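You operate a simulated robot arm through the tools that you are given. There is no shell and no other tool. Be economical: measure what you need, move in short steps, check, and stop when the job is done.

Carry out the task below with a simulated robot arm. There is one attempt and no reset: what you move stays moved.

JOB
Put things in order on the bike end seat. At the end: the brush with red back stands where the duster with yellow grip stood; the duster with yellow grip stands where the brown cedar scent bottle stood; the brown cedar scent bottle stands where the green hand balm tin stood; the green hand balm tin is on the white gift box; whatever was shut is shut again. Leave all else as you found it, and nothing knocked over.

It is judged by the outcome, as a careful person would: the job done as asked, and still so three seconds after it is handed in. It fails if anything else is knocked over, pushed out of place, dropped, spilled or broken.

ROBOT AND FRAMES
A 6-joint arm with a two-finger parallel gripper, fixed in place. Base frame: the origin is at the foot of the arm, x ahead of it, y to its left, z up; the work surface is at about z = 0. Units: m, degrees, N and s.
With the tool pointing down near the work surface it reaches from about 0.16 to 0.42 m from the base axis. Its first joint turns from -66.0 to 66.0 degrees. Payload 1.57 kg.
The tool frame sits at the grasp point between the pads (the TCP): z along the fingers, y along the line on which they close. The tips reach 0.03 m beyond it. Largest opening 0.08 m; finger width 0.017, thickness 0.012; the body of the gripper, 0.04 by 0.082 m, starts 0.08 m behind the TCP.
Orientation is that of the tool frame in the base frame, as [roll, pitch, yaw] about the fixed x, y, z axes, in that order (R = Rz(yaw) Ry(pitch) Rx(roll)). With the fingers straight down and closing along the base's y, the tool's x points along the base's -x, its y along +y and its z along -z.

CONTROLS
- The arm moves only by the tool drive_tool. Its argument "commands" is a list of rows, each an object of numbers (a shift or turn left out is 0, a gripper value left out holds the last): "tx", "ty", "tz": the shift along the base's x, y, z in m; "ax", "ay", "az": the turn, a rotation vector about the base's x, y, z in degrees; "gripper": the opening in per cent of the stroke, from 0 (shut) to 100 (fully open). In form: [{"tx": .., "ty": .., "tz": .., "ax": .., "ay": .., "az": .., "gripper": ..}, ...]. A call has 1 to 20 rows; each row shifts and turns the commanded pose from where the row before left it. Rows are played at 5 a second. More than 0.05 m and 8.6 degrees between two rows, or a gripper value outside its range, and nothing of the call is played. A pose out of reach is approached as far as the arm can. The call stops where the force on the tool passes 40 N (or 10 N more than at its start, if that is more) or the arm is blocked; 0.2 s more then pass. The fingers move at their own pace (about 0.153 m/s each) and stop on an object; they squeeze with about 37 N. The grip force told is the motor's: it shows also when the fingers shut on nothing. Time passes only in rows, and 0.2 s behind the last, so rows that do not move let the fingers close. It gives the time, the measured TCP pose, the force on the tool (base axes), the opening and the grip force at its end, in the units of the frame above (readings bear some noise).
- Cameras (640 x 400 px; columns grow to the right, rows downward): "scene" is fixed at [0.0542, -0.3278, 0.432]; the picture's right is [0.79, -0.61, 0.00], its down [-0.32, -0.41, -0.86] and it looks along [0.53, 0.68, -0.51] (base axes); focal length 300 px, centre (320, 200). "wrist" rides on the gripper at [-0.032, 0, -0.078] in the tool frame; the picture's right is [0.00, -1.00, 0.00], its down [0.97, 0.00, -0.24] and it looks along [0.24, 0.00, 0.97] (tool axes); focal length 218 px, centre (320, 200). There is no depth. A picture from a camera that has moved, and an enlarged one, comes with that camera's place and axes in the base frame and with its lens.
- get_image(camera): a new picture of that camera. It takes no simulated time.
- zoom(camera, box): a new picture of the part [left, top, right, bottom] of that camera's present view, enlarged. It takes no simulated time.
- sign_off(): hands the job in; it is judged then, once.

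Go step by step. Nothing tells you positions but the pictures and the camera data: compare them with the known pose of the tool, close in by small moves and look again before you grip or let go. The budget is 120 turns and 64 pictures, counting those below and the enlarged ones. Unless the task says otherwise, let go and move clear before handing in, and close with one line.

The tools are called after "Call:" as name(argument=value, ...) on one line, values as JSON. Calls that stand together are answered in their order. drive_tool: Moves the arm, as the interface text tells. Its arguments: {"type":"object","properties":{"commands":{"type":"array"}},"required":["commands"]} The other tools are called the same way: get_image (camera) takes a picture; zoom (camera, box) takes an enlarged picture of a part of a camera's view; sign_off () hands the job in.

At the start:

```text
time_s: 0.0
position: [0.2147, 0.0762, 0.286]
ee_rot: [180.0, 0.1, -180.0]
wrist_force: [-0.1, -0.9, 0.4]
opening: 0.08
finger_force: 0.0
```

scene: 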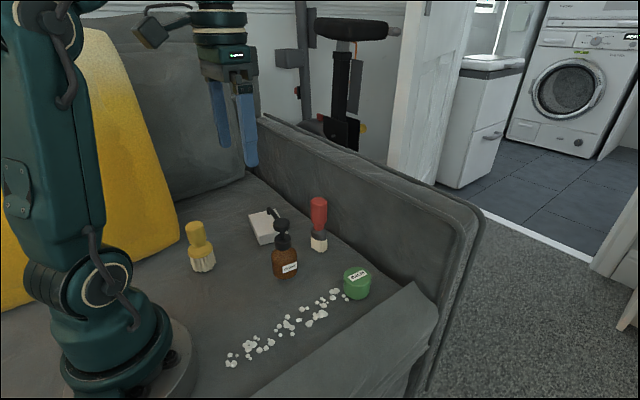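
wrist: 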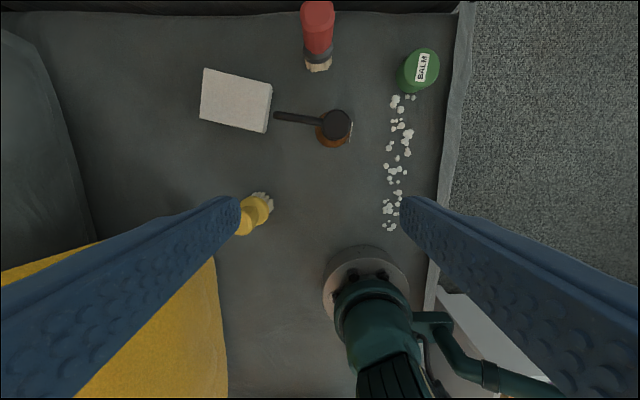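

I see the duster, bottle, tin, brush and box on the seat, with loose crumbs beside the tin. I take closer looks first to measure them.

Call:
zoom(camera="scene", box=[170, 180, 410, 330])

Call:
zoom(camera="wrist", box=[180, 0, 480, 250])

```text
2.67 times, centred on (290, 255) of scene
camera zoom: at [0.0542, -0.3278, 0.432], right [0.79, -0.61, 0.0], down [-0.32, -0.41, -0.86], along [0.53, 0.68, -0.51], focal length 799 px, centre (400, 53)
```

zoom: 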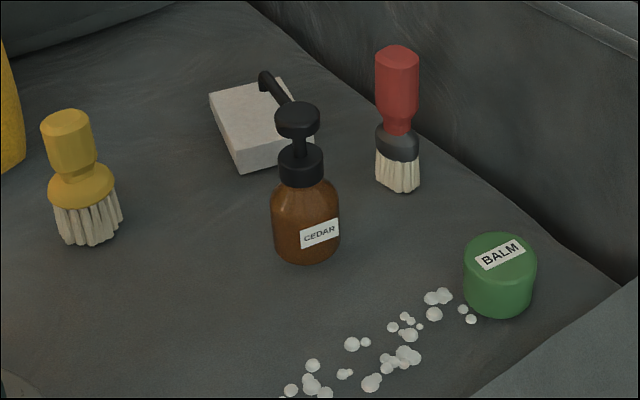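

```text
1.60 times, centred on (330, 125) of wrist
camera zoom: at [0.2472, 0.0772, 0.3635], right [0.0, -1.0, 0.0], down [-0.97, 0.0, 0.24], along [-0.24, 0.0, -0.97], focal length 349 px, centre (304, 320)
```

zoom: 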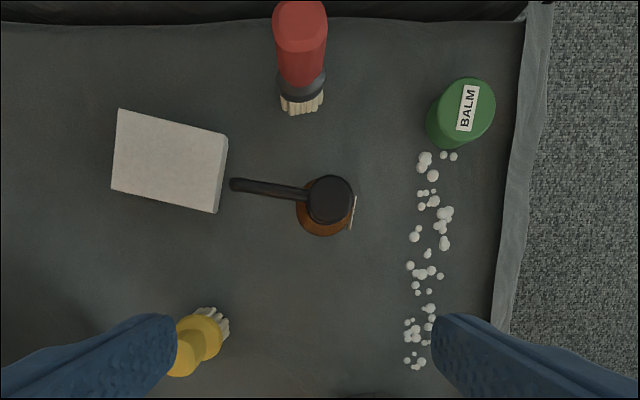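

The tin is near (0.349, -0.059), about 0.05 wide and 0.037 high; the box is near (0.31, 0.20), about 0.022 high. I move above the tin with a part-open gripper.

Call:
drive_tool(commands=[{"tx": 0.0168, "ty": -0.0169, "tz": -0.012, "gripper": 82}, {"tx": 0.0168, "ty": -0.0169, "tz": -0.012}, {"tx": 0.0168, "ty": -0.0169, "tz": -0.012}, {"tx": 0.0168, "ty": -0.0169, "tz": -0.012}, {"tx": 0.0168, "ty": -0.0169, "tz": -0.012}, {"tx": 0.0168, "ty": -0.0169, "tz": -0.012}, {"tx": 0.0168, "ty": -0.0169, "tz": -0.012}, {"tx": 0.0168, "ty": -0.0169, "tz": -0.012}, {}])

Call:
get_image(camera="wrist")

Call:
get_image(camera="scene")

```text
time_s: 2.0
position: [0.3497, -0.0577, 0.1909]
ee_rot: [180.0, 0.0, -180.0]
wrist_force: [0.6, -0.2, -0.8]
opening: 0.0657
finger_force: 0.0
```

```text
59 pictures are left
camera wrist: at [0.3814, -0.0584, 0.2682], right [0.0, -1.0, 0.0], down [-0.97, 0.0, 0.24], along [-0.24, 0.0, -0.97], focal length 218 px, centre (320, 200)
```

wrist: 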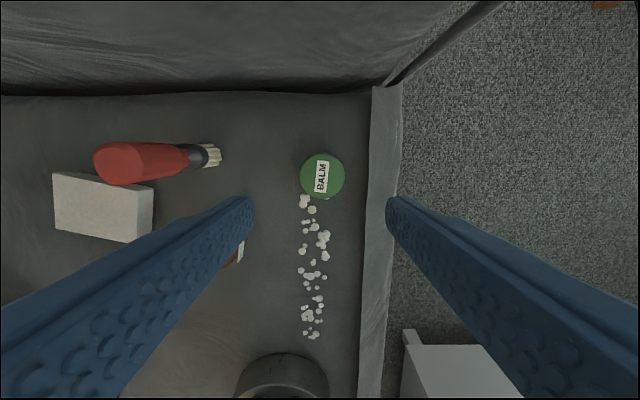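

```text
58 pictures are left
```

scene: 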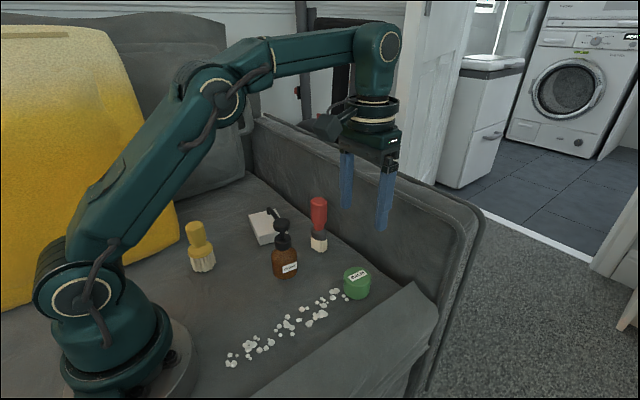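

The tin top lies at about (0.3505, -0.0605), almost straight under the tool. I descend to grip it low, then check.

Call:
drive_tool(commands=[{"ty": -0.0025, "tz": -0.03}, {"tz": -0.03}, {"tz": -0.03}, {"tz": -0.025}, {"tz": -0.02}, {"tz": -0.012}, {}])

Call:
get_image(camera="wrist")

Call:
zoom(camera="scene", box=[250, 190, 450, 315])

```text
time_s: 3.6
position: [0.3496, -0.061, 0.0436]
ee_rot: [179.9, 0.1, 180.0]
wrist_force: [0.4, 0.2, -0.5]
opening: 0.0656
finger_force: 0.0
```

```text
57 pictures are left
camera wrist: at [0.381, -0.0609, 0.1206], right [0.0, -1.0, 0.0], down [-0.97, 0.0, 0.24], along [-0.24, 0.0, -0.97], focal length 218 px, centre (320, 200)
```

wrist: 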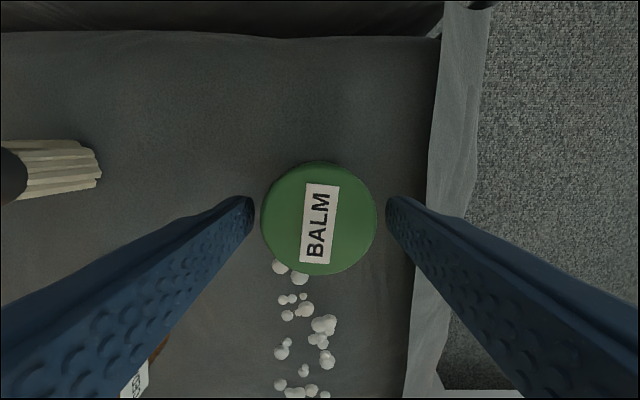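

```text
3.20 times, centred on (350, 252) of scene
camera zoom: at [0.0542, -0.3278, 0.432], right [0.79, -0.61, 0.0], down [-0.32, -0.41, -0.86], along [0.53, 0.68, -0.51], focal length 959 px, centre (224, 32)
```

zoom: 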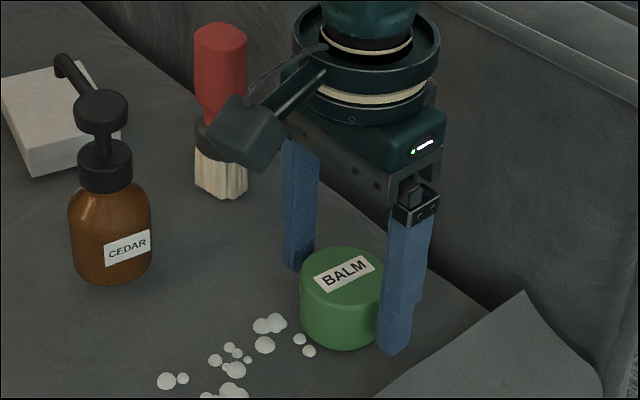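

The tin is centred between the fingers. I lower a little, close, and lift.

Call:
drive_tool(commands=[{"tx": 0.002, "tz": -0.006}, {"gripper": 0}, {}, {}, {"tz": 0.01}])

```text
time_s: 4.8
position: [0.3514, -0.0605, 0.0473]
ee_rot: [180.0, 0.1, 180.0]
wrist_force: [-0.4, 0.0, 0.0]
opening: 0.0482
finger_force: 37.2
```

Gripped at 0.048 width. I lift to z ≈ 0.2 and carry the tin above the box.

Call:
drive_tool(commands=[{"tz": 0.03}, {"tz": 0.03}, {"tz": 0.03}, {"tz": 0.03}, {"tz": 0.03}, {"tx": -0.005, "ty": 0.033}, {"tx": -0.005, "ty": 0.033}, {"tx": -0.005, "ty": 0.033}, {"tx": -0.005, "ty": 0.033}, {"tx": -0.005, "ty": 0.033}, {"tx": -0.005, "ty": 0.033}, {"tx": -0.005, "ty": 0.033}, {"tx": -0.005, "ty": 0.033}, {}])

Call:
get_image(camera="wrist")

Call:
zoom(camera="scene", box=[170, 130, 410, 280])

```text
time_s: 7.8
position: [0.3091, 0.2028, 0.1955]
ee_rot: [-179.9, 0.0, -180.0]
wrist_force: [-0.2, -0.4, -1.3]
opening: 0.0481
finger_force: 37.0
```

```text
55 pictures are left
camera wrist: at [0.3423, 0.2032, 0.2738], right [0.0, -1.0, 0.0], down [-0.97, 0.0, 0.24], along [-0.24, 0.0, -0.97], focal length 218 px, centre (320, 200)
```

wrist: 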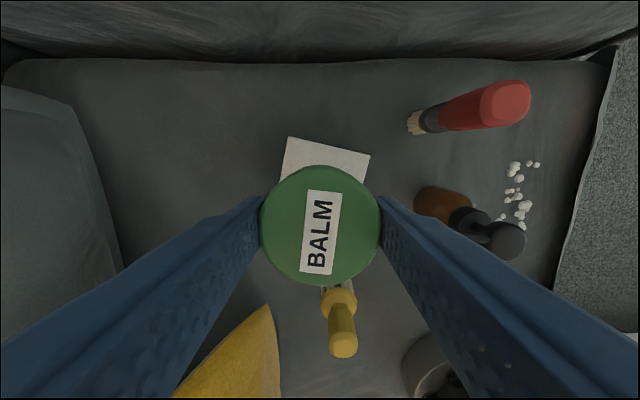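

```text
2.67 times, centred on (290, 205) of scene
camera zoom: at [0.0542, -0.3278, 0.432], right [0.79, -0.61, 0.0], down [-0.32, -0.41, -0.86], along [0.53, 0.68, -0.51], focal length 799 px, centre (400, 187)
```

zoom: 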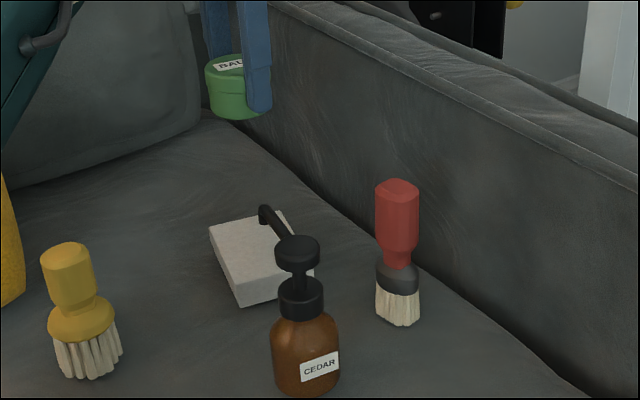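

The box centre works out at (0.309, 0.199). I descend with the tin to just above the box top and look.

Call:
drive_tool(commands=[{"ty": -0.0035, "tz": -0.03}, {"tz": -0.03}, {"tz": -0.03}, {"tz": -0.02}, {"tz": -0.015}, {}])

Call:
zoom(camera="scene", box=[200, 150, 360, 250])

```text
time_s: 9.2
position: [0.3114, 0.2006, 0.0721]
ee_rot: [180.0, 0.2, 180.0]
wrist_force: [-0.3, -0.3, -1.1]
opening: 0.0481
finger_force: 36.7
out of reach, approached as far as the arm can: row 1
```

```text
4.00 times, centred on (280, 200) of scene
camera zoom: at [0.0542, -0.3278, 0.432], right [0.79, -0.61, 0.0], down [-0.32, -0.41, -0.86], along [0.53, 0.68, -0.51], focal length 1199 px, centre (480, 200)
```

zoom: 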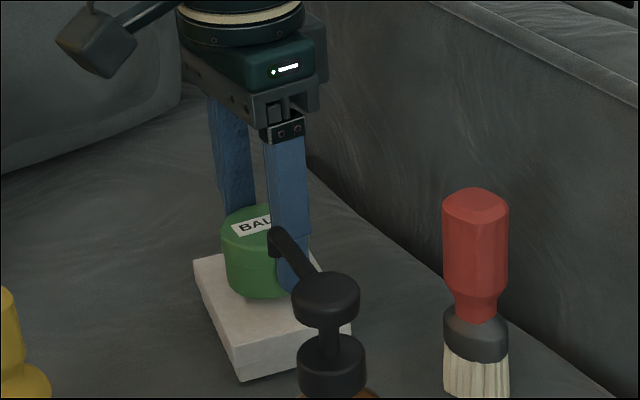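

The tin hovers about 1 cm over the box. I lower slowly.

Call:
drive_tool(commands=[{"tz": -0.004}, {"tz": -0.004}, {}])

Call:
zoom(camera="scene", box=[230, 190, 310, 250])

```text
time_s: 10.0
position: [0.3124, 0.1998, 0.0651]
ee_rot: [179.9, 0.2, -180.0]
wrist_force: [-5.3, -1.8, 24.1]
opening: 0.0481
finger_force: 36.7
```

```text
6.67 times, centred on (270, 220) of scene
camera zoom: at [0.0541, -0.3278, 0.432], right [0.79, -0.61, 0.0], down [-0.31, -0.41, -0.86], along [0.53, 0.68, -0.51], focal length 1998 px, centre (653, 67)
```

zoom: 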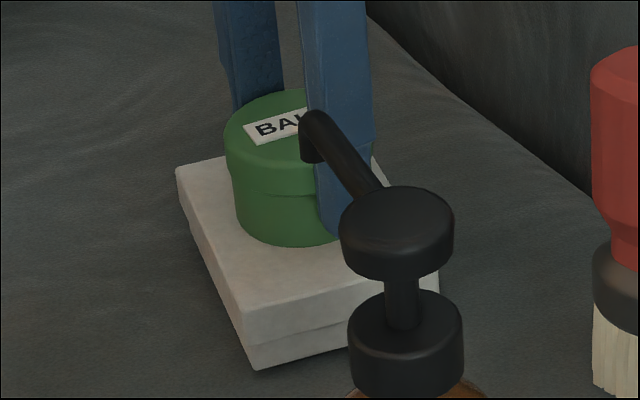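

The tin has touched the box (24 N up). I ease off by a millimetre, open and rise.

Call:
drive_tool(commands=[{"tz": 0.0015}, {"gripper": 80}, {}, {"tz": 0.02}, {"tz": 0.03}, {"tz": 0.03}, {"tz": 0.03}, {"tz": 0.03}])

Call:
get_image(camera="wrist")

Call:
zoom(camera="scene", box=[170, 180, 410, 330])

```text
time_s: 11.8
position: [0.3117, 0.1998, 0.1957]
ee_rot: [-179.9, 0.0, -180.0]
wrist_force: [0.1, 0.5, -0.6]
opening: 0.0639
finger_force: 0.1
out of reach, approached as far as the arm can: row 8
```

```text
51 pictures are left
camera wrist: at [0.3435, 0.1996, 0.2726], right [0.0, -1.0, 0.0], down [-0.97, 0.0, 0.24], along [-0.24, 0.0, -0.97], focal length 218 px, centre (320, 200)
```

wrist: 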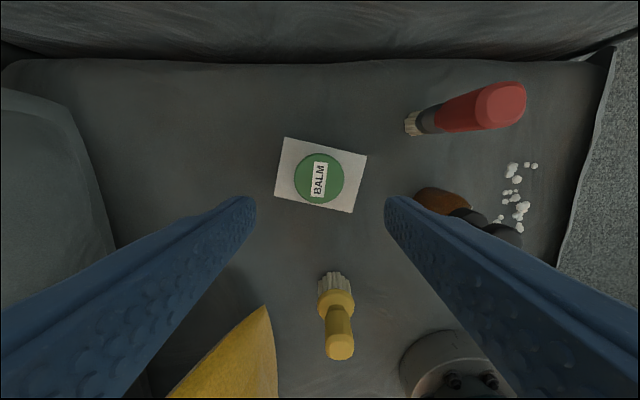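

```text
2.67 times, centred on (290, 255) of scene
camera zoom: at [0.0542, -0.3278, 0.432], right [0.79, -0.61, 0.0], down [-0.32, -0.41, -0.86], along [0.53, 0.68, -0.51], focal length 799 px, centre (400, 53)
```

zoom: 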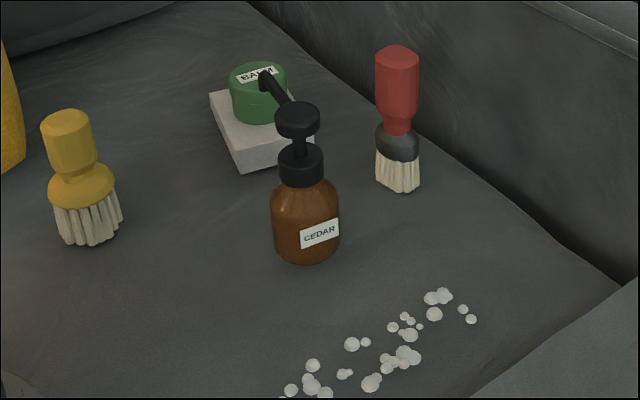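

The tin sits well on the box. Next is the bottle at about (0.269, 0.061): its spout points to +y, so I turn the gripper 90° to close along x and move above it.

Call:
drive_tool(commands=[{"tx": -0.0038, "ty": -0.0126, "tz": 0.001, "az": -8.2, "gripper": 100}, {"tx": -0.0038, "ty": -0.0126, "tz": 0.001, "az": -8.2}, {"tx": -0.0038, "ty": -0.0126, "tz": 0.001, "az": -8.2}, {"tx": -0.0038, "ty": -0.0126, "tz": 0.001, "az": -8.2}, {"tx": -0.0038, "ty": -0.0126, "tz": 0.001, "az": -8.2}, {"tx": -0.0038, "ty": -0.0126, "tz": 0.001, "az": -8.2}, {"tx": -0.0038, "ty": -0.0126, "tz": 0.001, "az": -8.2}, {"tx": -0.0038, "ty": -0.0126, "tz": 0.001, "az": -8.2}, {"tx": -0.0038, "ty": -0.0126, "tz": 0.001, "az": -8.2}, {"tx": -0.0038, "ty": -0.0126, "tz": 0.001, "az": -8.2}, {"tx": -0.0038, "ty": -0.0126, "tz": 0.001, "az": -8}, {}])

Call:
get_image(camera="wrist")

Call:
get_image(camera="scene")

```text
time_s: 14.4
position: [0.2711, 0.0609, 0.2058]
ee_rot: [180.0, 0.1, 89.9]
wrist_force: [-0.7, -0.9, -0.1]
opening: 0.0802
finger_force: 0.0
```

```text
49 pictures are left
camera wrist: at [0.2698, 0.0291, 0.2835], right [-1.0, 0.0, 0.0], down [0.0, 0.97, 0.24], along [0.0, 0.24, -0.97], focal length 218 px, centre (320, 200)
```

wrist: 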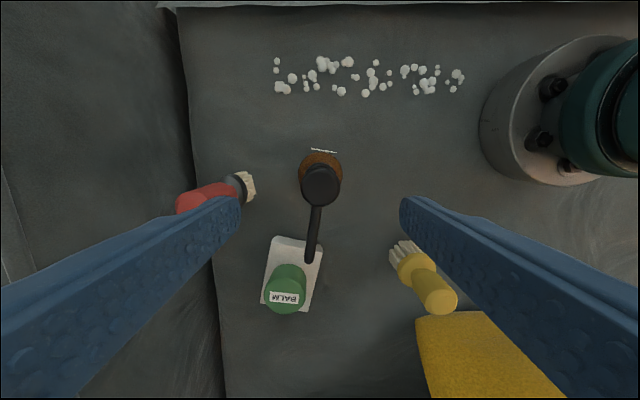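

```text
48 pictures are left
```

scene: 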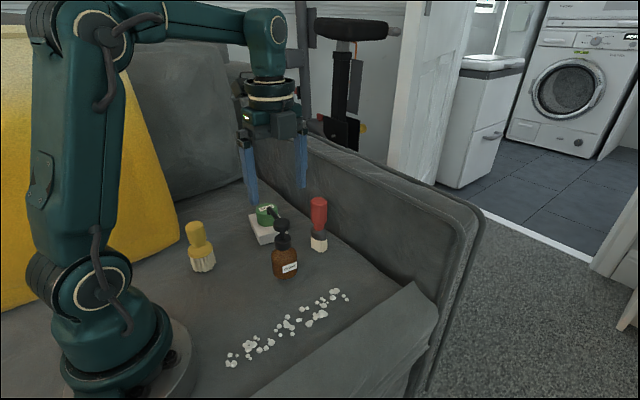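

The bottle axis comes out at about (0.270, 0.058). I lower halfway and look again.

Call:
drive_tool(commands=[{"tx": -0.001, "ty": -0.003, "tz": -0.03}, {"tz": -0.03}, {"tz": -0.03}, {"tz": -0.02}, {}])

Call:
get_image(camera="wrist")

Call:
zoom(camera="scene", box=[200, 170, 360, 290])

```text
time_s: 15.6
position: [0.268, 0.0581, 0.0957]
ee_rot: [180.0, 0.1, 90.0]
wrist_force: [0.4, -0.1, -0.6]
opening: 0.0802
finger_force: 0.0
```

```text
47 pictures are left
camera wrist: at [0.2685, 0.026, 0.1734], right [-1.0, 0.0, 0.0], down [0.0, 0.97, 0.24], along [0.0, 0.24, -0.97], focal length 218 px, centre (320, 200)
```

wrist: 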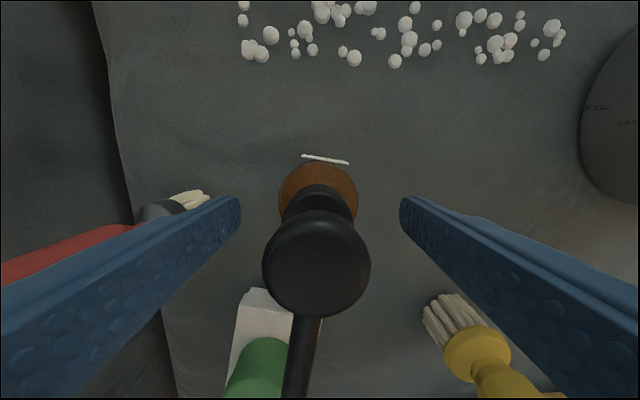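

```text
3.33 times, centred on (280, 230) of scene
camera zoom: at [0.0542, -0.3278, 0.432], right [0.79, -0.61, 0.0], down [-0.32, -0.41, -0.86], along [0.53, 0.68, -0.51], focal length 999 px, centre (453, 100)
```

zoom: 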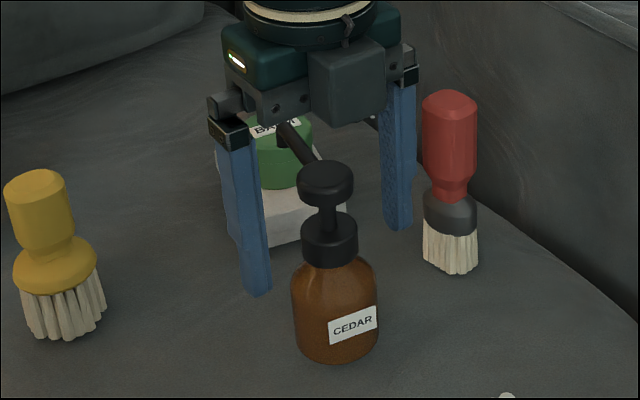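

The gripper and bottle line up in both views. I descend to z ≈ 0.053, keeping the palm above the pump.

Call:
drive_tool(commands=[{"tx": 0.001, "ty": -0.001, "tz": -0.02}, {"tz": -0.015}, {"tz": -0.007}, {}])

Call:
zoom(camera="scene", box=[200, 170, 360, 290])

```text
time_s: 16.6
position: [0.2707, 0.0572, 0.0536]
ee_rot: [-180.0, 0.1, 90.0]
wrist_force: [0.2, 0.3, 0.1]
opening: 0.08
finger_force: 0.0
```

```text
3.33 times, centred on (280, 230) of scene
camera zoom: at [0.0542, -0.3278, 0.432], right [0.79, -0.61, 0.0], down [-0.32, -0.41, -0.86], along [0.53, 0.68, -0.51], focal length 999 px, centre (453, 100)
```

zoom: 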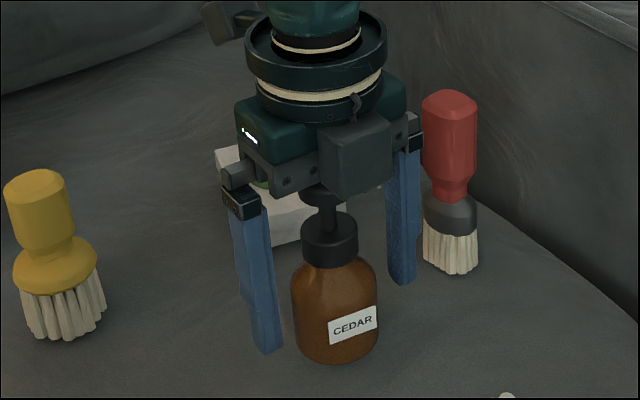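

Clear all round, with no contact. I close on the bottle and lift slightly.

Call:
drive_tool(commands=[{"gripper": 0}, {}, {}, {"tz": 0.01}, {}])

Call:
zoom(camera="scene", box=[200, 170, 360, 290])

```text
time_s: 17.8
position: [0.2704, 0.0576, 0.0652]
ee_rot: [179.9, 0.1, 90.0]
wrist_force: [0.2, -0.2, -1.6]
opening: 0.0482
finger_force: 36.9
```

```text
3.33 times, centred on (280, 230) of scene
camera zoom: at [0.0542, -0.3278, 0.432], right [0.79, -0.61, 0.0], down [-0.32, -0.41, -0.86], along [0.53, 0.68, -0.51], focal length 999 px, centre (453, 100)
```

zoom: 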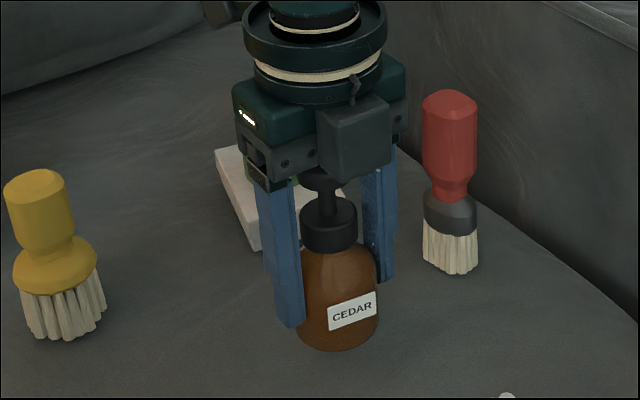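

The bottle is held upright and off the seat. I lift higher and carry it over the tin's old spot (0.352, -0.061).

Call:
drive_tool(commands=[{"tz": 0.03}, {"tz": 0.03}, {"tx": 0.0117, "ty": -0.0169}, {"tx": 0.0117, "ty": -0.0169}, {"tx": 0.0117, "ty": -0.0169}, {"tx": 0.0117, "ty": -0.0169}, {"tx": 0.0117, "ty": -0.0169}, {"tx": 0.0117, "ty": -0.0169}, {"tx": 0.0117, "ty": -0.0169}, {}])

Call:
get_image(camera="wrist")

Call:
zoom(camera="scene", box=[250, 150, 450, 315])

```text
time_s: 20.0
position: [0.3518, -0.0615, 0.1247]
ee_rot: [179.9, 0.1, 90.0]
wrist_force: [0.7, -0.3, -0.7]
opening: 0.0483
finger_force: 37.1
```

```text
43 pictures are left
camera wrist: at [0.3517, -0.093, 0.2016], right [-1.0, 0.0, 0.0], down [0.0, 0.97, 0.24], along [0.0, 0.24, -0.97], focal length 218 px, centre (320, 200)
```

wrist: 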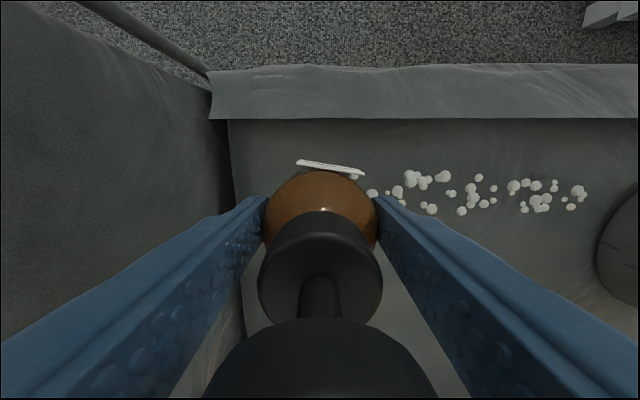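

```text
2.42 times, centred on (350, 232) of scene
camera zoom: at [0.0542, -0.3278, 0.432], right [0.79, -0.61, 0.0], down [-0.32, -0.41, -0.86], along [0.53, 0.68, -0.51], focal length 727 px, centre (247, 121)
```

zoom: 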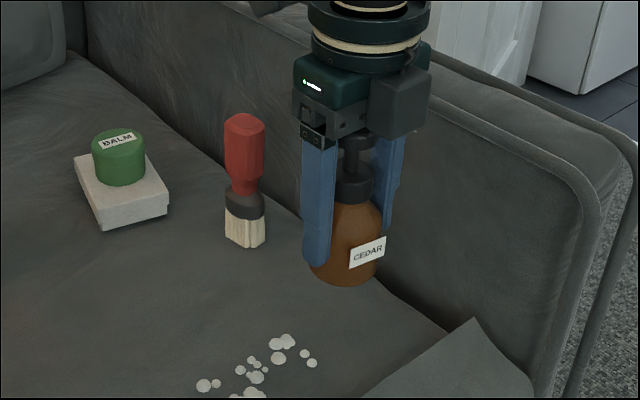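

The nearest crumbs are at x ≈ 0.321, clear of the bottle's edge at 0.329. I lower the bottle.

Call:
drive_tool(commands=[{"tx": 0.0015, "ty": 0.001, "tz": -0.025}, {"tz": -0.02}, {"tz": -0.015}, {"tz": -0.006}, {}])

Call:
zoom(camera="scene", box=[290, 200, 410, 320])

```text
time_s: 21.2
position: [0.3542, -0.0597, 0.0576]
ee_rot: [179.9, 0.2, 90.0]
wrist_force: [-0.1, -0.9, -1.1]
opening: 0.0483
finger_force: 37.2
```

```text
3.33 times, centred on (350, 260) of scene
camera zoom: at [0.0542, -0.3278, 0.432], right [0.79, -0.61, 0.0], down [-0.32, -0.41, -0.86], along [0.53, 0.68, -0.51], focal length 999 px, centre (220, 0)
```

zoom: 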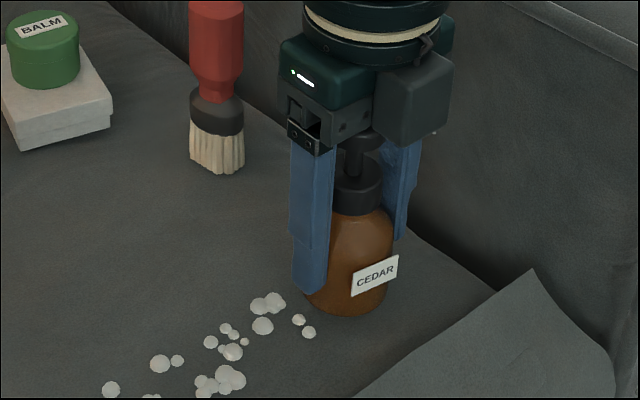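

The bottle is just above the seat. I lower gently until it touches.

Call:
drive_tool(commands=[{"tz": -0.002}, {"tz": -0.0015}, {}])

```text
time_s: 22.0
position: [0.3537, -0.0594, 0.0559]
ee_rot: [-180.0, 0.1, 90.0]
wrist_force: [0.6, 0.5, -1.7]
opening: 0.0484
finger_force: 36.9
```

Call:
drive_tool(commands=[{"tz": -0.0015}, {}])

```text
time_s: 22.6
position: [0.3543, -0.0596, 0.0536]
ee_rot: [179.8, 0.0, 90.0]
wrist_force: [-5.2, 1.5, 17.0]
opening: 0.0484
finger_force: 36.7
```

The bottle now touches the seat (17 N). I open moderately and rise straight up.

Call:
drive_tool(commands=[{"tz": 0.0005, "gripper": 80}, {}, {}, {"tz": 0.02}, {"tz": 0.03}, {"tz": 0.03}, {"tz": 0.03}, {"tz": 0.03}])

Call:
zoom(camera="scene", box=[170, 180, 410, 330])

```text
time_s: 24.4
position: [0.3533, -0.0598, 0.1946]
ee_rot: [-180.0, -0.1, 90.0]
wrist_force: [-0.1, -0.7, -0.1]
opening: 0.0639
finger_force: 0.1
```

```text
2.67 times, centred on (290, 255) of scene
camera zoom: at [0.0541, -0.3278, 0.432], right [0.79, -0.61, 0.0], down [-0.32, -0.41, -0.86], along [0.53, 0.68, -0.51], focal length 799 px, centre (400, 53)
```

zoom: 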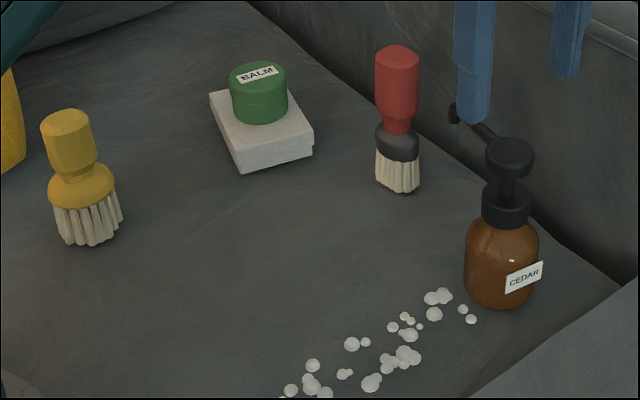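

The bottle stands at the tin's spot, crumbs untouched. Next the duster, around (0.155, 0.179): I turn the gripper back and move near it for a view.

Call:
drive_tool(commands=[{"tx": -0.0153, "ty": 0.0205, "tz": 0.002, "az": 8.2}, {"tx": -0.0153, "ty": 0.0205, "tz": 0.002, "az": 8.2}, {"tx": -0.0153, "ty": 0.0205, "tz": 0.002, "az": 8.2}, {"tx": -0.0153, "ty": 0.0205, "tz": 0.002, "az": 8.2}, {"tx": -0.0153, "ty": 0.0205, "tz": 0.002, "az": 8.2}, {"tx": -0.0153, "ty": 0.0205, "tz": 0.002, "az": 8.2}, {"tx": -0.0153, "ty": 0.0205, "tz": 0.002, "az": 8.2}, {"tx": -0.0153, "ty": 0.0205, "tz": 0.002, "az": 8.2}, {"tx": -0.0153, "ty": 0.0205, "tz": 0.002, "az": 8.2}, {"tx": -0.0153, "ty": 0.0205, "tz": 0.002, "az": 8.2}, {"tx": -0.0153, "ty": 0.0205, "tz": 0.002, "az": 8}, {}])

Call:
get_image(camera="wrist")

Call:
get_image(camera="scene")

```text
time_s: 27.0
position: [0.1852, 0.1655, 0.2158]
ee_rot: [180.0, 0.0, -179.9]
wrist_force: [0.9, 1.1, -0.1]
opening: 0.064
finger_force: 0.0
```

```text
39 pictures are left
camera wrist: at [0.2168, 0.1658, 0.2925], right [0.0, -1.0, 0.0], down [-0.97, 0.0, 0.24], along [-0.24, 0.0, -0.97], focal length 218 px, centre (320, 200)
```

wrist: 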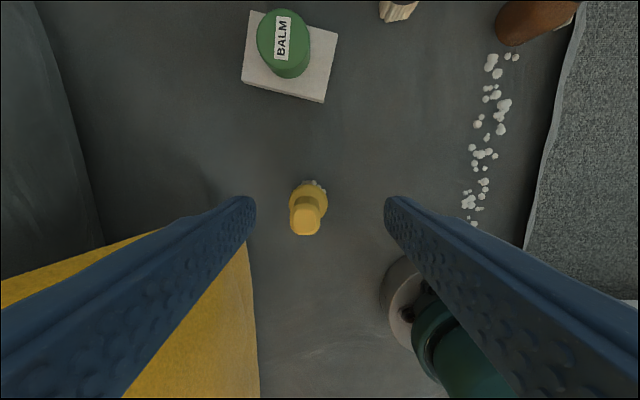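

```text
38 pictures are left
```

scene: 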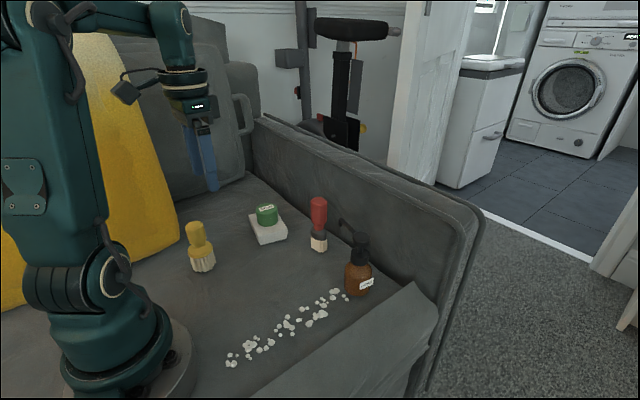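

The duster axis is at about (0.153, 0.179). I move over it and down to just above the handle.

Call:
drive_tool(commands=[{"tx": -0.016, "ty": 0.007}, {"tx": -0.016, "ty": 0.0065}, {"tz": -0.03}, {"tz": -0.03}, {}])

Call:
get_image(camera="wrist")

Call:
zoom(camera="scene", box=[120, 150, 280, 290])

```text
time_s: 28.2
position: [0.1551, 0.179, 0.1537]
ee_rot: [179.9, 0.0, -180.0]
wrist_force: [-0.2, 0.4, 0.4]
opening: 0.064
finger_force: 0.1
```

```text
37 pictures are left
camera wrist: at [0.1854, 0.1792, 0.2325], right [0.0, -1.0, 0.0], down [-0.97, 0.0, 0.24], along [-0.24, 0.0, -0.97], focal length 218 px, centre (320, 200)
```

wrist: 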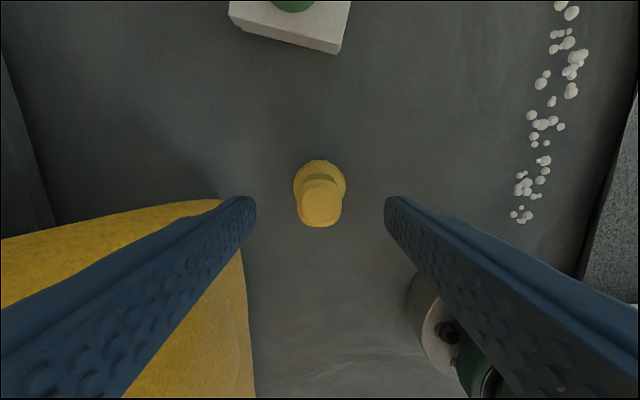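

```text
2.86 times, centred on (200, 220) of scene
camera zoom: at [0.0542, -0.3278, 0.432], right [0.79, -0.61, 0.0], down [-0.32, -0.41, -0.86], along [0.53, 0.68, -0.51], focal length 856 px, centre (663, 143)
```

zoom: 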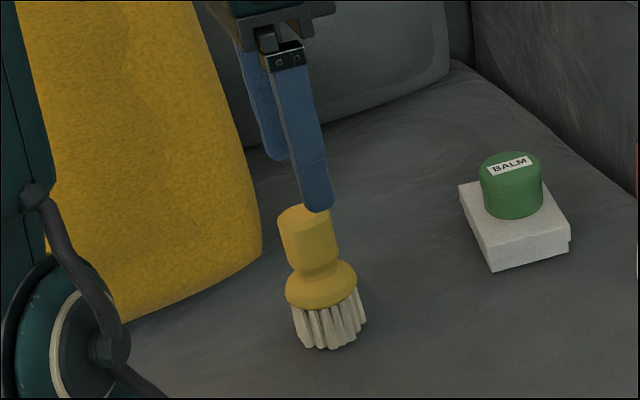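

The handle top is at x ≈ 0.150, and the cushion is well clear. I descend to grip the handle.

Call:
drive_tool(commands=[{"tx": -0.004, "tz": -0.02}, {"tz": -0.02}, {"tz": -0.018}, {}])

Call:
zoom(camera="scene", box=[140, 190, 260, 290])

Call:
get_image(camera="wrist")

```text
time_s: 29.2
position: [0.1495, 0.1801, 0.097]
ee_rot: [-180.0, 0.1, -179.9]
wrist_force: [0.9, 0.6, -0.1]
opening: 0.064
finger_force: 0.0
```

```text
4.00 times, centred on (200, 240) of scene
camera zoom: at [0.0542, -0.3278, 0.432], right [0.79, -0.61, 0.0], down [-0.32, -0.41, -0.86], along [0.53, 0.68, -0.51], focal length 1199 px, centre (800, 40)
```

zoom: 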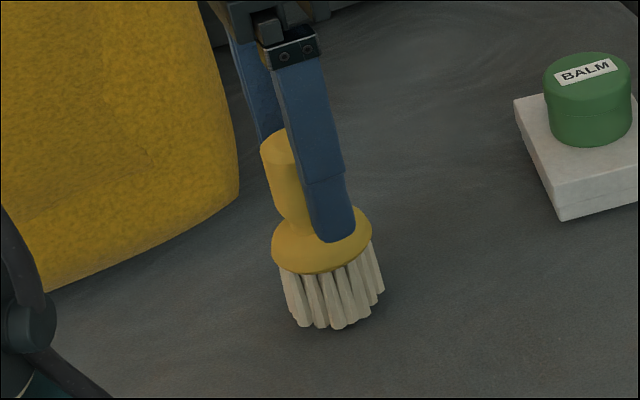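

```text
34 pictures are left
camera wrist: at [0.1811, 0.1795, 0.1753], right [0.0, -1.0, 0.0], down [-0.97, 0.0, 0.24], along [-0.24, 0.0, -0.97], focal length 218 px, centre (320, 200)
```

wrist: 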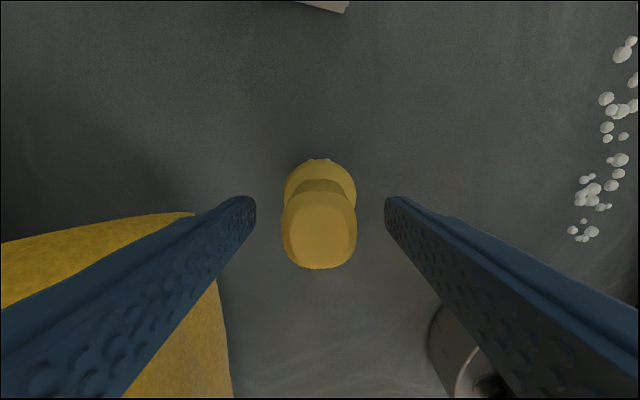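

The handle sits between the fingers. I nudge 2 mm in x, close, and lift a little.

Call:
drive_tool(commands=[{"tx": 0.002}, {"gripper": 0}, {}, {}, {"tz": 0.01}, {}])

Call:
zoom(camera="scene", box=[140, 190, 260, 290])

```text
time_s: 30.6
position: [0.1513, 0.1794, 0.1077]
ee_rot: [-179.9, 0.1, -179.9]
wrist_force: [-0.4, 0.6, -0.2]
opening: 0.028
finger_force: 37.2
```

```text
4.00 times, centred on (200, 240) of scene
camera zoom: at [0.0542, -0.3278, 0.432], right [0.79, -0.61, 0.0], down [-0.32, -0.41, -0.86], along [0.53, 0.68, -0.51], focal length 1199 px, centre (800, 40)
```

zoom: 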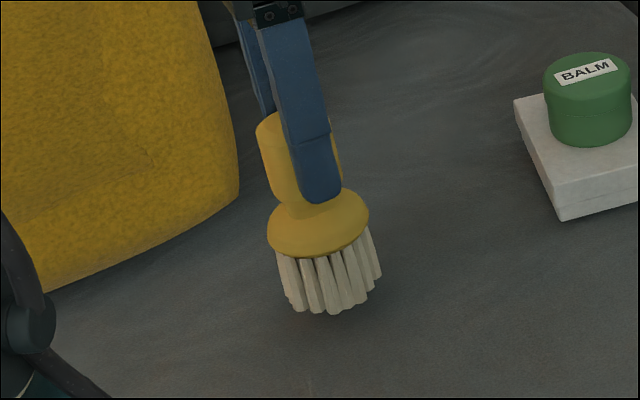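

The duster is held upright. I carry it to the bottle's old spot (0.270, 0.058).

Call:
drive_tool(commands=[{"tz": 0.025}, {"tz": 0.025}, {"tx": 0.0148, "ty": -0.01523}, {"tx": 0.0148, "ty": -0.01523}, {"tx": 0.0148, "ty": -0.01523}, {"tx": 0.0148, "ty": -0.01523}, {"tx": 0.0148, "ty": -0.01523}, {"tx": 0.0148, "ty": -0.01523}, {"tx": 0.0148, "ty": -0.01523}, {"tx": 0.0148, "ty": -0.01523}, {}, {"tz": -0.02}, {"tz": -0.02}, {"tz": -0.014}, {}])

Call:
zoom(camera="scene", box=[200, 170, 360, 290])

```text
time_s: 33.8
position: [0.2708, 0.0575, 0.1034]
ee_rot: [-180.0, 0.1, 180.0]
wrist_force: [0.1, 0.2, 0.1]
opening: 0.0281
finger_force: 37.1
```

```text
3.33 times, centred on (280, 230) of scene
camera zoom: at [0.0542, -0.3278, 0.432], right [0.79, -0.61, 0.0], down [-0.32, -0.41, -0.86], along [0.53, 0.68, -0.51], focal length 999 px, centre (453, 100)
```

zoom: 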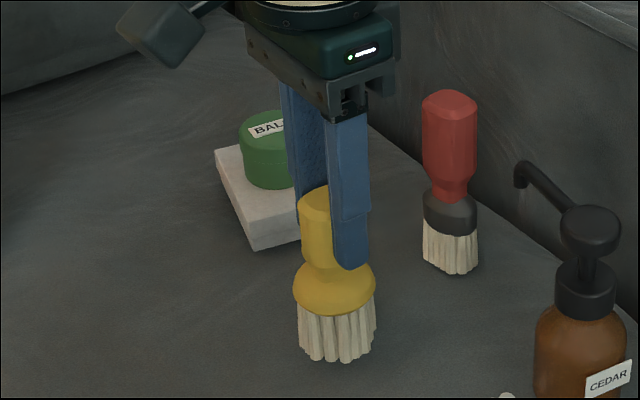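

It hovers about 6 mm above the seat at the right spot. I lower gently.

Call:
drive_tool(commands=[{"tz": -0.002}, {"tz": -0.002}, {"tz": -0.001}, {}])

```text
time_s: 34.8
position: [0.2706, 0.0581, 0.0988]
ee_rot: [179.9, -0.1, -180.0]
wrist_force: [0.4, 0.5, 0.0]
opening: 0.028
finger_force: 36.4
```

Call:
drive_tool(commands=[{"tz": -0.0015}, {}])

```text
time_s: 35.4
position: [0.2693, 0.0582, 0.097]
ee_rot: [179.9, 0.1, -180.0]
wrist_force: [-5.8, 0.5, 27.3]
opening: 0.0279
finger_force: 36.9
```

It touches the seat. I release, rise and check.

Call:
drive_tool(commands=[{"tz": 0.0008}, {"gripper": 80}, {}, {"tz": 0.02}, {"tz": 0.03}, {"tz": 0.03}, {"tz": 0.02}, {}])

Call:
zoom(camera="scene", box=[170, 180, 410, 330])

Call:
get_image(camera="wrist")

```text
time_s: 37.2
position: [0.2695, 0.0585, 0.1982]
ee_rot: [180.0, 0.3, -180.0]
wrist_force: [-0.3, -0.4, -0.3]
opening: 0.0641
finger_force: 0.0
```

```text
2.67 times, centred on (290, 255) of scene
camera zoom: at [0.0542, -0.3278, 0.432], right [0.79, -0.61, 0.0], down [-0.32, -0.41, -0.86], along [0.53, 0.68, -0.51], focal length 799 px, centre (400, 53)
```

zoom: 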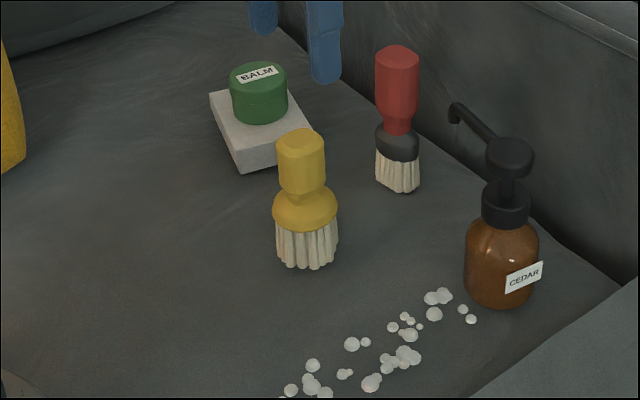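

```text
30 pictures are left
camera wrist: at [0.3011, 0.0573, 0.2754], right [0.0, -1.0, 0.0], down [-0.97, 0.0, 0.24], along [-0.24, 0.0, -0.97], focal length 218 px, centre (320, 200)
```

wrist: 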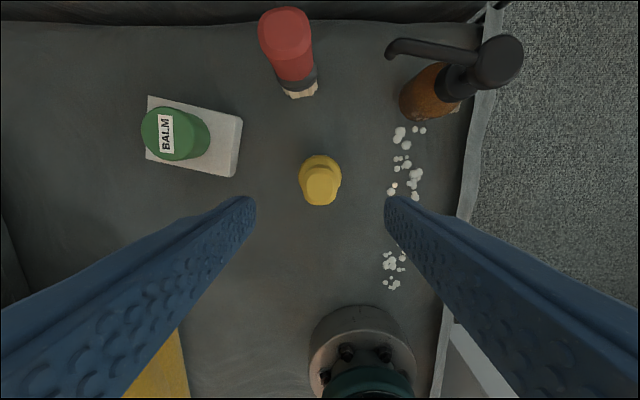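

The duster stands in place. The brush is at about (0.368, 0.078), close to the seat's back wall (x ≈ 0.42), so I turn the gripper so the camera faces -y, and approach from above with a small opening.

Call:
drive_tool(commands=[{"tx": 0.0069, "ty": 0.0018, "tz": -0.001, "az": -8.2, "gripper": 65}, {"tx": 0.0069, "ty": 0.0018, "tz": -0.001, "az": -8.2}, {"tx": 0.0069, "ty": 0.0018, "tz": -0.001, "az": -8.2}, {"tx": 0.0069, "ty": 0.0018, "tz": -0.001, "az": -8.2}, {"tx": 0.0069, "ty": 0.0018, "tz": -0.001, "az": -8.2}, {"tx": 0.0069, "ty": 0.0018, "tz": -0.001, "az": -8.2}, {"tx": 0.0069, "ty": 0.0018, "tz": -0.001, "az": -8.2}, {"tx": 0.0069, "ty": 0.0018, "tz": -0.001, "az": -8.2}, {"tx": 0.0069, "ty": 0.0018, "tz": -0.001, "az": -8.2}, {"tx": 0.0069, "ty": 0.0018, "tz": -0.001, "az": -8.2}, {"tx": 0.0069, "ty": 0.0018, "tz": -0.001, "az": -8}, {}])

Call:
get_image(camera="wrist")

Call:
get_image(camera="scene")

```text
time_s: 39.8
position: [0.3465, 0.0772, 0.188]
ee_rot: [-180.0, 0.1, 89.9]
wrist_force: [0.6, -0.9, -0.2]
opening: 0.0519
finger_force: 0.2
```

```text
29 pictures are left
camera wrist: at [0.3448, 0.045, 0.2649], right [-1.0, 0.0, 0.0], down [0.0, 0.97, 0.24], along [0.0, 0.24, -0.97], focal length 218 px, centre (320, 200)
```

wrist: 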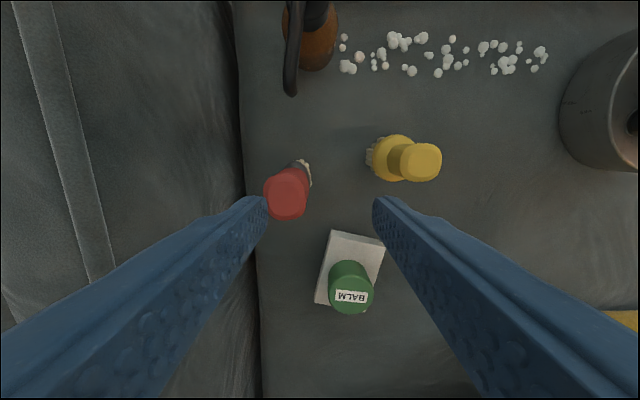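

```text
28 pictures are left
```

scene: 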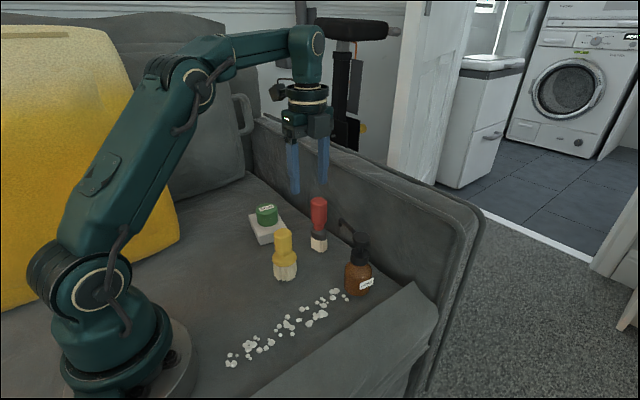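

The handle top is at about (0.366, 0.076). I shift over it and look before descending.

Call:
drive_tool(commands=[{"tx": 0.01}, {"tx": 0.0105}, {"tz": -0.018}, {}])

Call:
get_image(camera="wrist")

Call:
zoom(camera="scene", box=[250, 70, 410, 270])

```text
time_s: 40.8
position: [0.3652, 0.0755, 0.1699]
ee_rot: [-180.0, 0.1, 90.0]
wrist_force: [0.5, 0.3, -0.9]
opening: 0.052
finger_force: 0.0
```

```text
27 pictures are left
camera wrist: at [0.3653, 0.0447, 0.2469], right [-1.0, 0.0, 0.0], down [0.0, 0.97, 0.24], along [0.0, 0.24, -0.97], focal length 218 px, centre (320, 200)
```

wrist: 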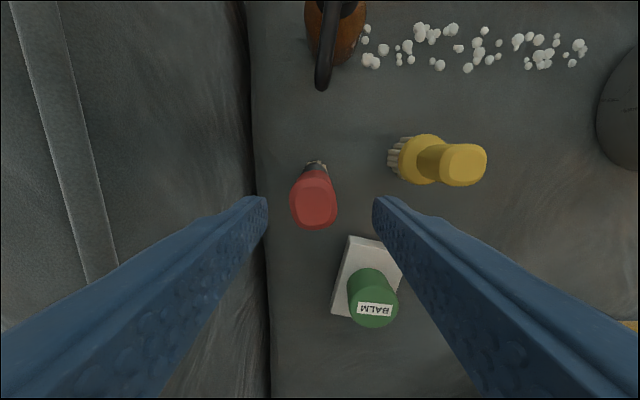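

```text
2.00 times, centred on (330, 170) of scene
camera zoom: at [0.0542, -0.3278, 0.432], right [0.79, -0.61, 0.0], down [-0.32, -0.41, -0.86], along [0.53, 0.68, -0.51], focal length 599 px, centre (300, 260)
```

zoom: 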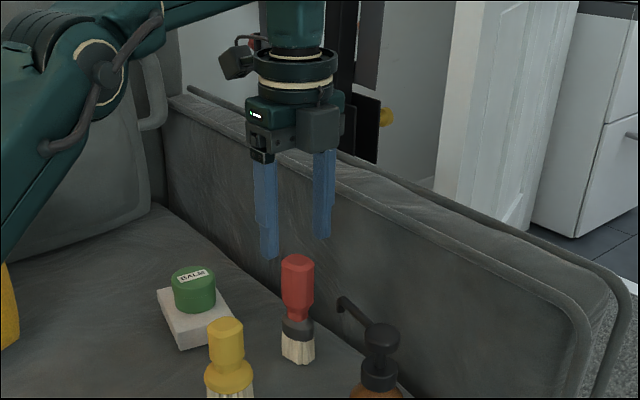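

Centred within a few millimetres; the wall is clear by about 2 cm. I descend to the handle.

Call:
drive_tool(commands=[{"tx": 0.003, "ty": 0.001, "tz": -0.015}, {"tz": -0.02}, {"tz": -0.02}, {"tz": -0.014}, {}])

Call:
get_image(camera="wrist")

Call:
zoom(camera="scene", box=[260, 130, 400, 270])

```text
time_s: 42.0
position: [0.3686, 0.0785, 0.0995]
ee_rot: [-180.0, 0.0, 90.0]
wrist_force: [-0.6, 0.2, 0.5]
opening: 0.0521
finger_force: 0.0
```

```text
25 pictures are left
camera wrist: at [0.3683, 0.0462, 0.1778], right [-1.0, 0.0, 0.0], down [0.0, 0.97, 0.24], along [0.0, 0.24, -0.97], focal length 218 px, centre (320, 200)
```

wrist: 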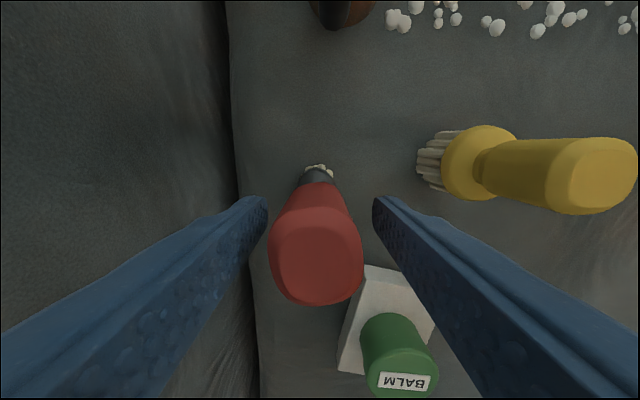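

```text
2.86 times, centred on (330, 200) of scene
camera zoom: at [0.0542, -0.3278, 0.432], right [0.79, -0.61, 0.0], down [-0.32, -0.41, -0.86], along [0.53, 0.68, -0.51], focal length 856 px, centre (291, 200)
```

zoom: 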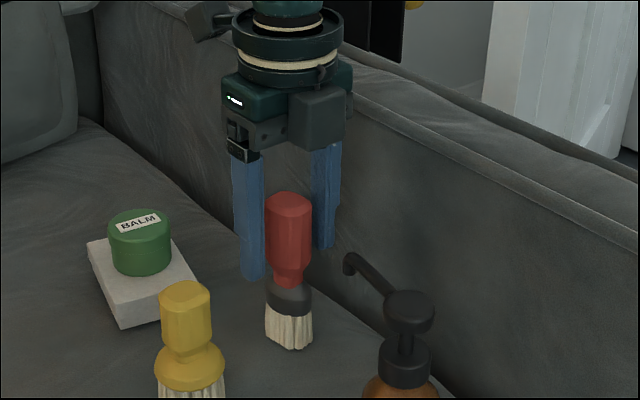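

The handle is between the fingers. I nudge 2 mm in -y, close, and lift a little.

Call:
drive_tool(commands=[{"ty": -0.002}, {"gripper": 0}, {}, {}, {"tz": 0.01}, {}])

Call:
zoom(camera="scene", box=[260, 130, 400, 270])

```text
time_s: 43.4
position: [0.3686, 0.0763, 0.1107]
ee_rot: [-180.0, 0.1, 89.9]
wrist_force: [0.1, 0.4, -1.2]
opening: 0.0281
finger_force: 36.9
```

```text
2.86 times, centred on (330, 200) of scene
camera zoom: at [0.0542, -0.3278, 0.432], right [0.79, -0.61, 0.0], down [-0.32, -0.41, -0.86], along [0.53, 0.68, -0.51], focal length 856 px, centre (291, 200)
```

zoom: 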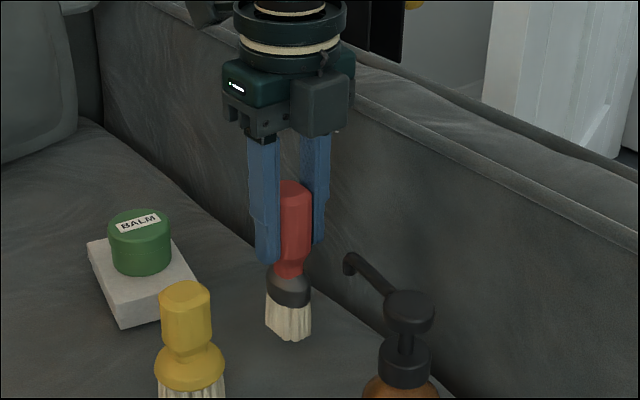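

The brush is held upright. I lift it clear and carry it to the duster's old spot (0.152, 0.179), turning the gripper back on the way so it stays clear of the cushion.

Call:
drive_tool(commands=[{"tz": 0.025}, {"tz": 0.025}, {"tz": 0.02}, {"tx": -0.0197, "ty": 0.00934, "az": 8.2}, {"tx": -0.0197, "ty": 0.00934, "az": 8.2}, {"tx": -0.0197, "ty": 0.00934, "az": 8.2}, {"tx": -0.0197, "ty": 0.00934, "az": 8.2}, {"tx": -0.0197, "ty": 0.00934, "az": 8.2}, {"tx": -0.0197, "ty": 0.00934, "az": 8.2}, {"tx": -0.0197, "ty": 0.00934, "az": 8.2}, {"tx": -0.0197, "ty": 0.00934, "az": 8.2}, {"tx": -0.0197, "ty": 0.00934, "az": 8.2}, {"tx": -0.0197, "ty": 0.00934, "az": 8.2}, {"tx": -0.0197, "ty": 0.00934, "az": 8.0}, {}])

Call:
zoom(camera="scene", box=[120, 130, 360, 300])

```text
time_s: 46.6
position: [0.1517, 0.1797, 0.1787]
ee_rot: [-180.0, 0.0, -179.9]
wrist_force: [0.7, 0.3, -1.7]
opening: 0.0282
finger_force: 37.1
```

```text
2.35 times, centred on (240, 215) of scene
camera zoom: at [0.0542, -0.3278, 0.432], right [0.79, -0.61, 0.0], down [-0.32, -0.41, -0.86], along [0.53, 0.68, -0.51], focal length 705 px, centre (508, 165)
```

zoom: 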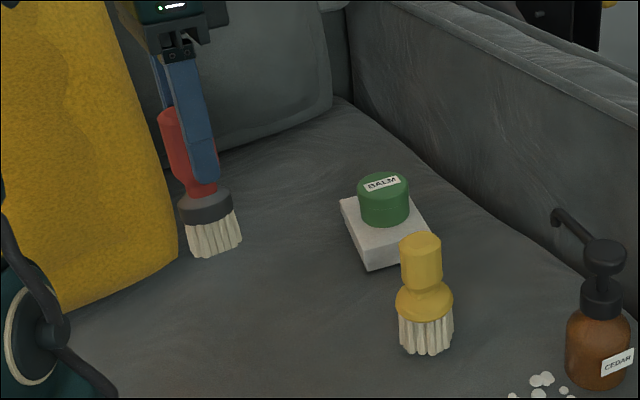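

The brush hangs over the target spot. I lower it to a few millimetres above the seat.

Call:
drive_tool(commands=[{"tz": -0.025}, {"tz": -0.025}, {"tz": -0.018}, {"tz": -0.006}, {}])

Call:
zoom(camera="scene", box=[140, 190, 260, 290])

```text
time_s: 47.8
position: [0.1532, 0.1786, 0.1055]
ee_rot: [-180.0, 0.0, -179.9]
wrist_force: [-1.0, -0.7, -0.7]
opening: 0.0285
finger_force: 37.0
```

```text
4.00 times, centred on (200, 240) of scene
camera zoom: at [0.0542, -0.3278, 0.432], right [0.79, -0.61, 0.0], down [-0.32, -0.41, -0.86], along [0.53, 0.68, -0.51], focal length 1199 px, centre (800, 40)
```

zoom: 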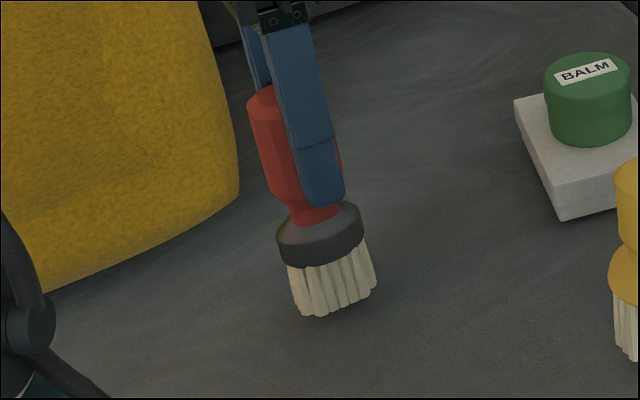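

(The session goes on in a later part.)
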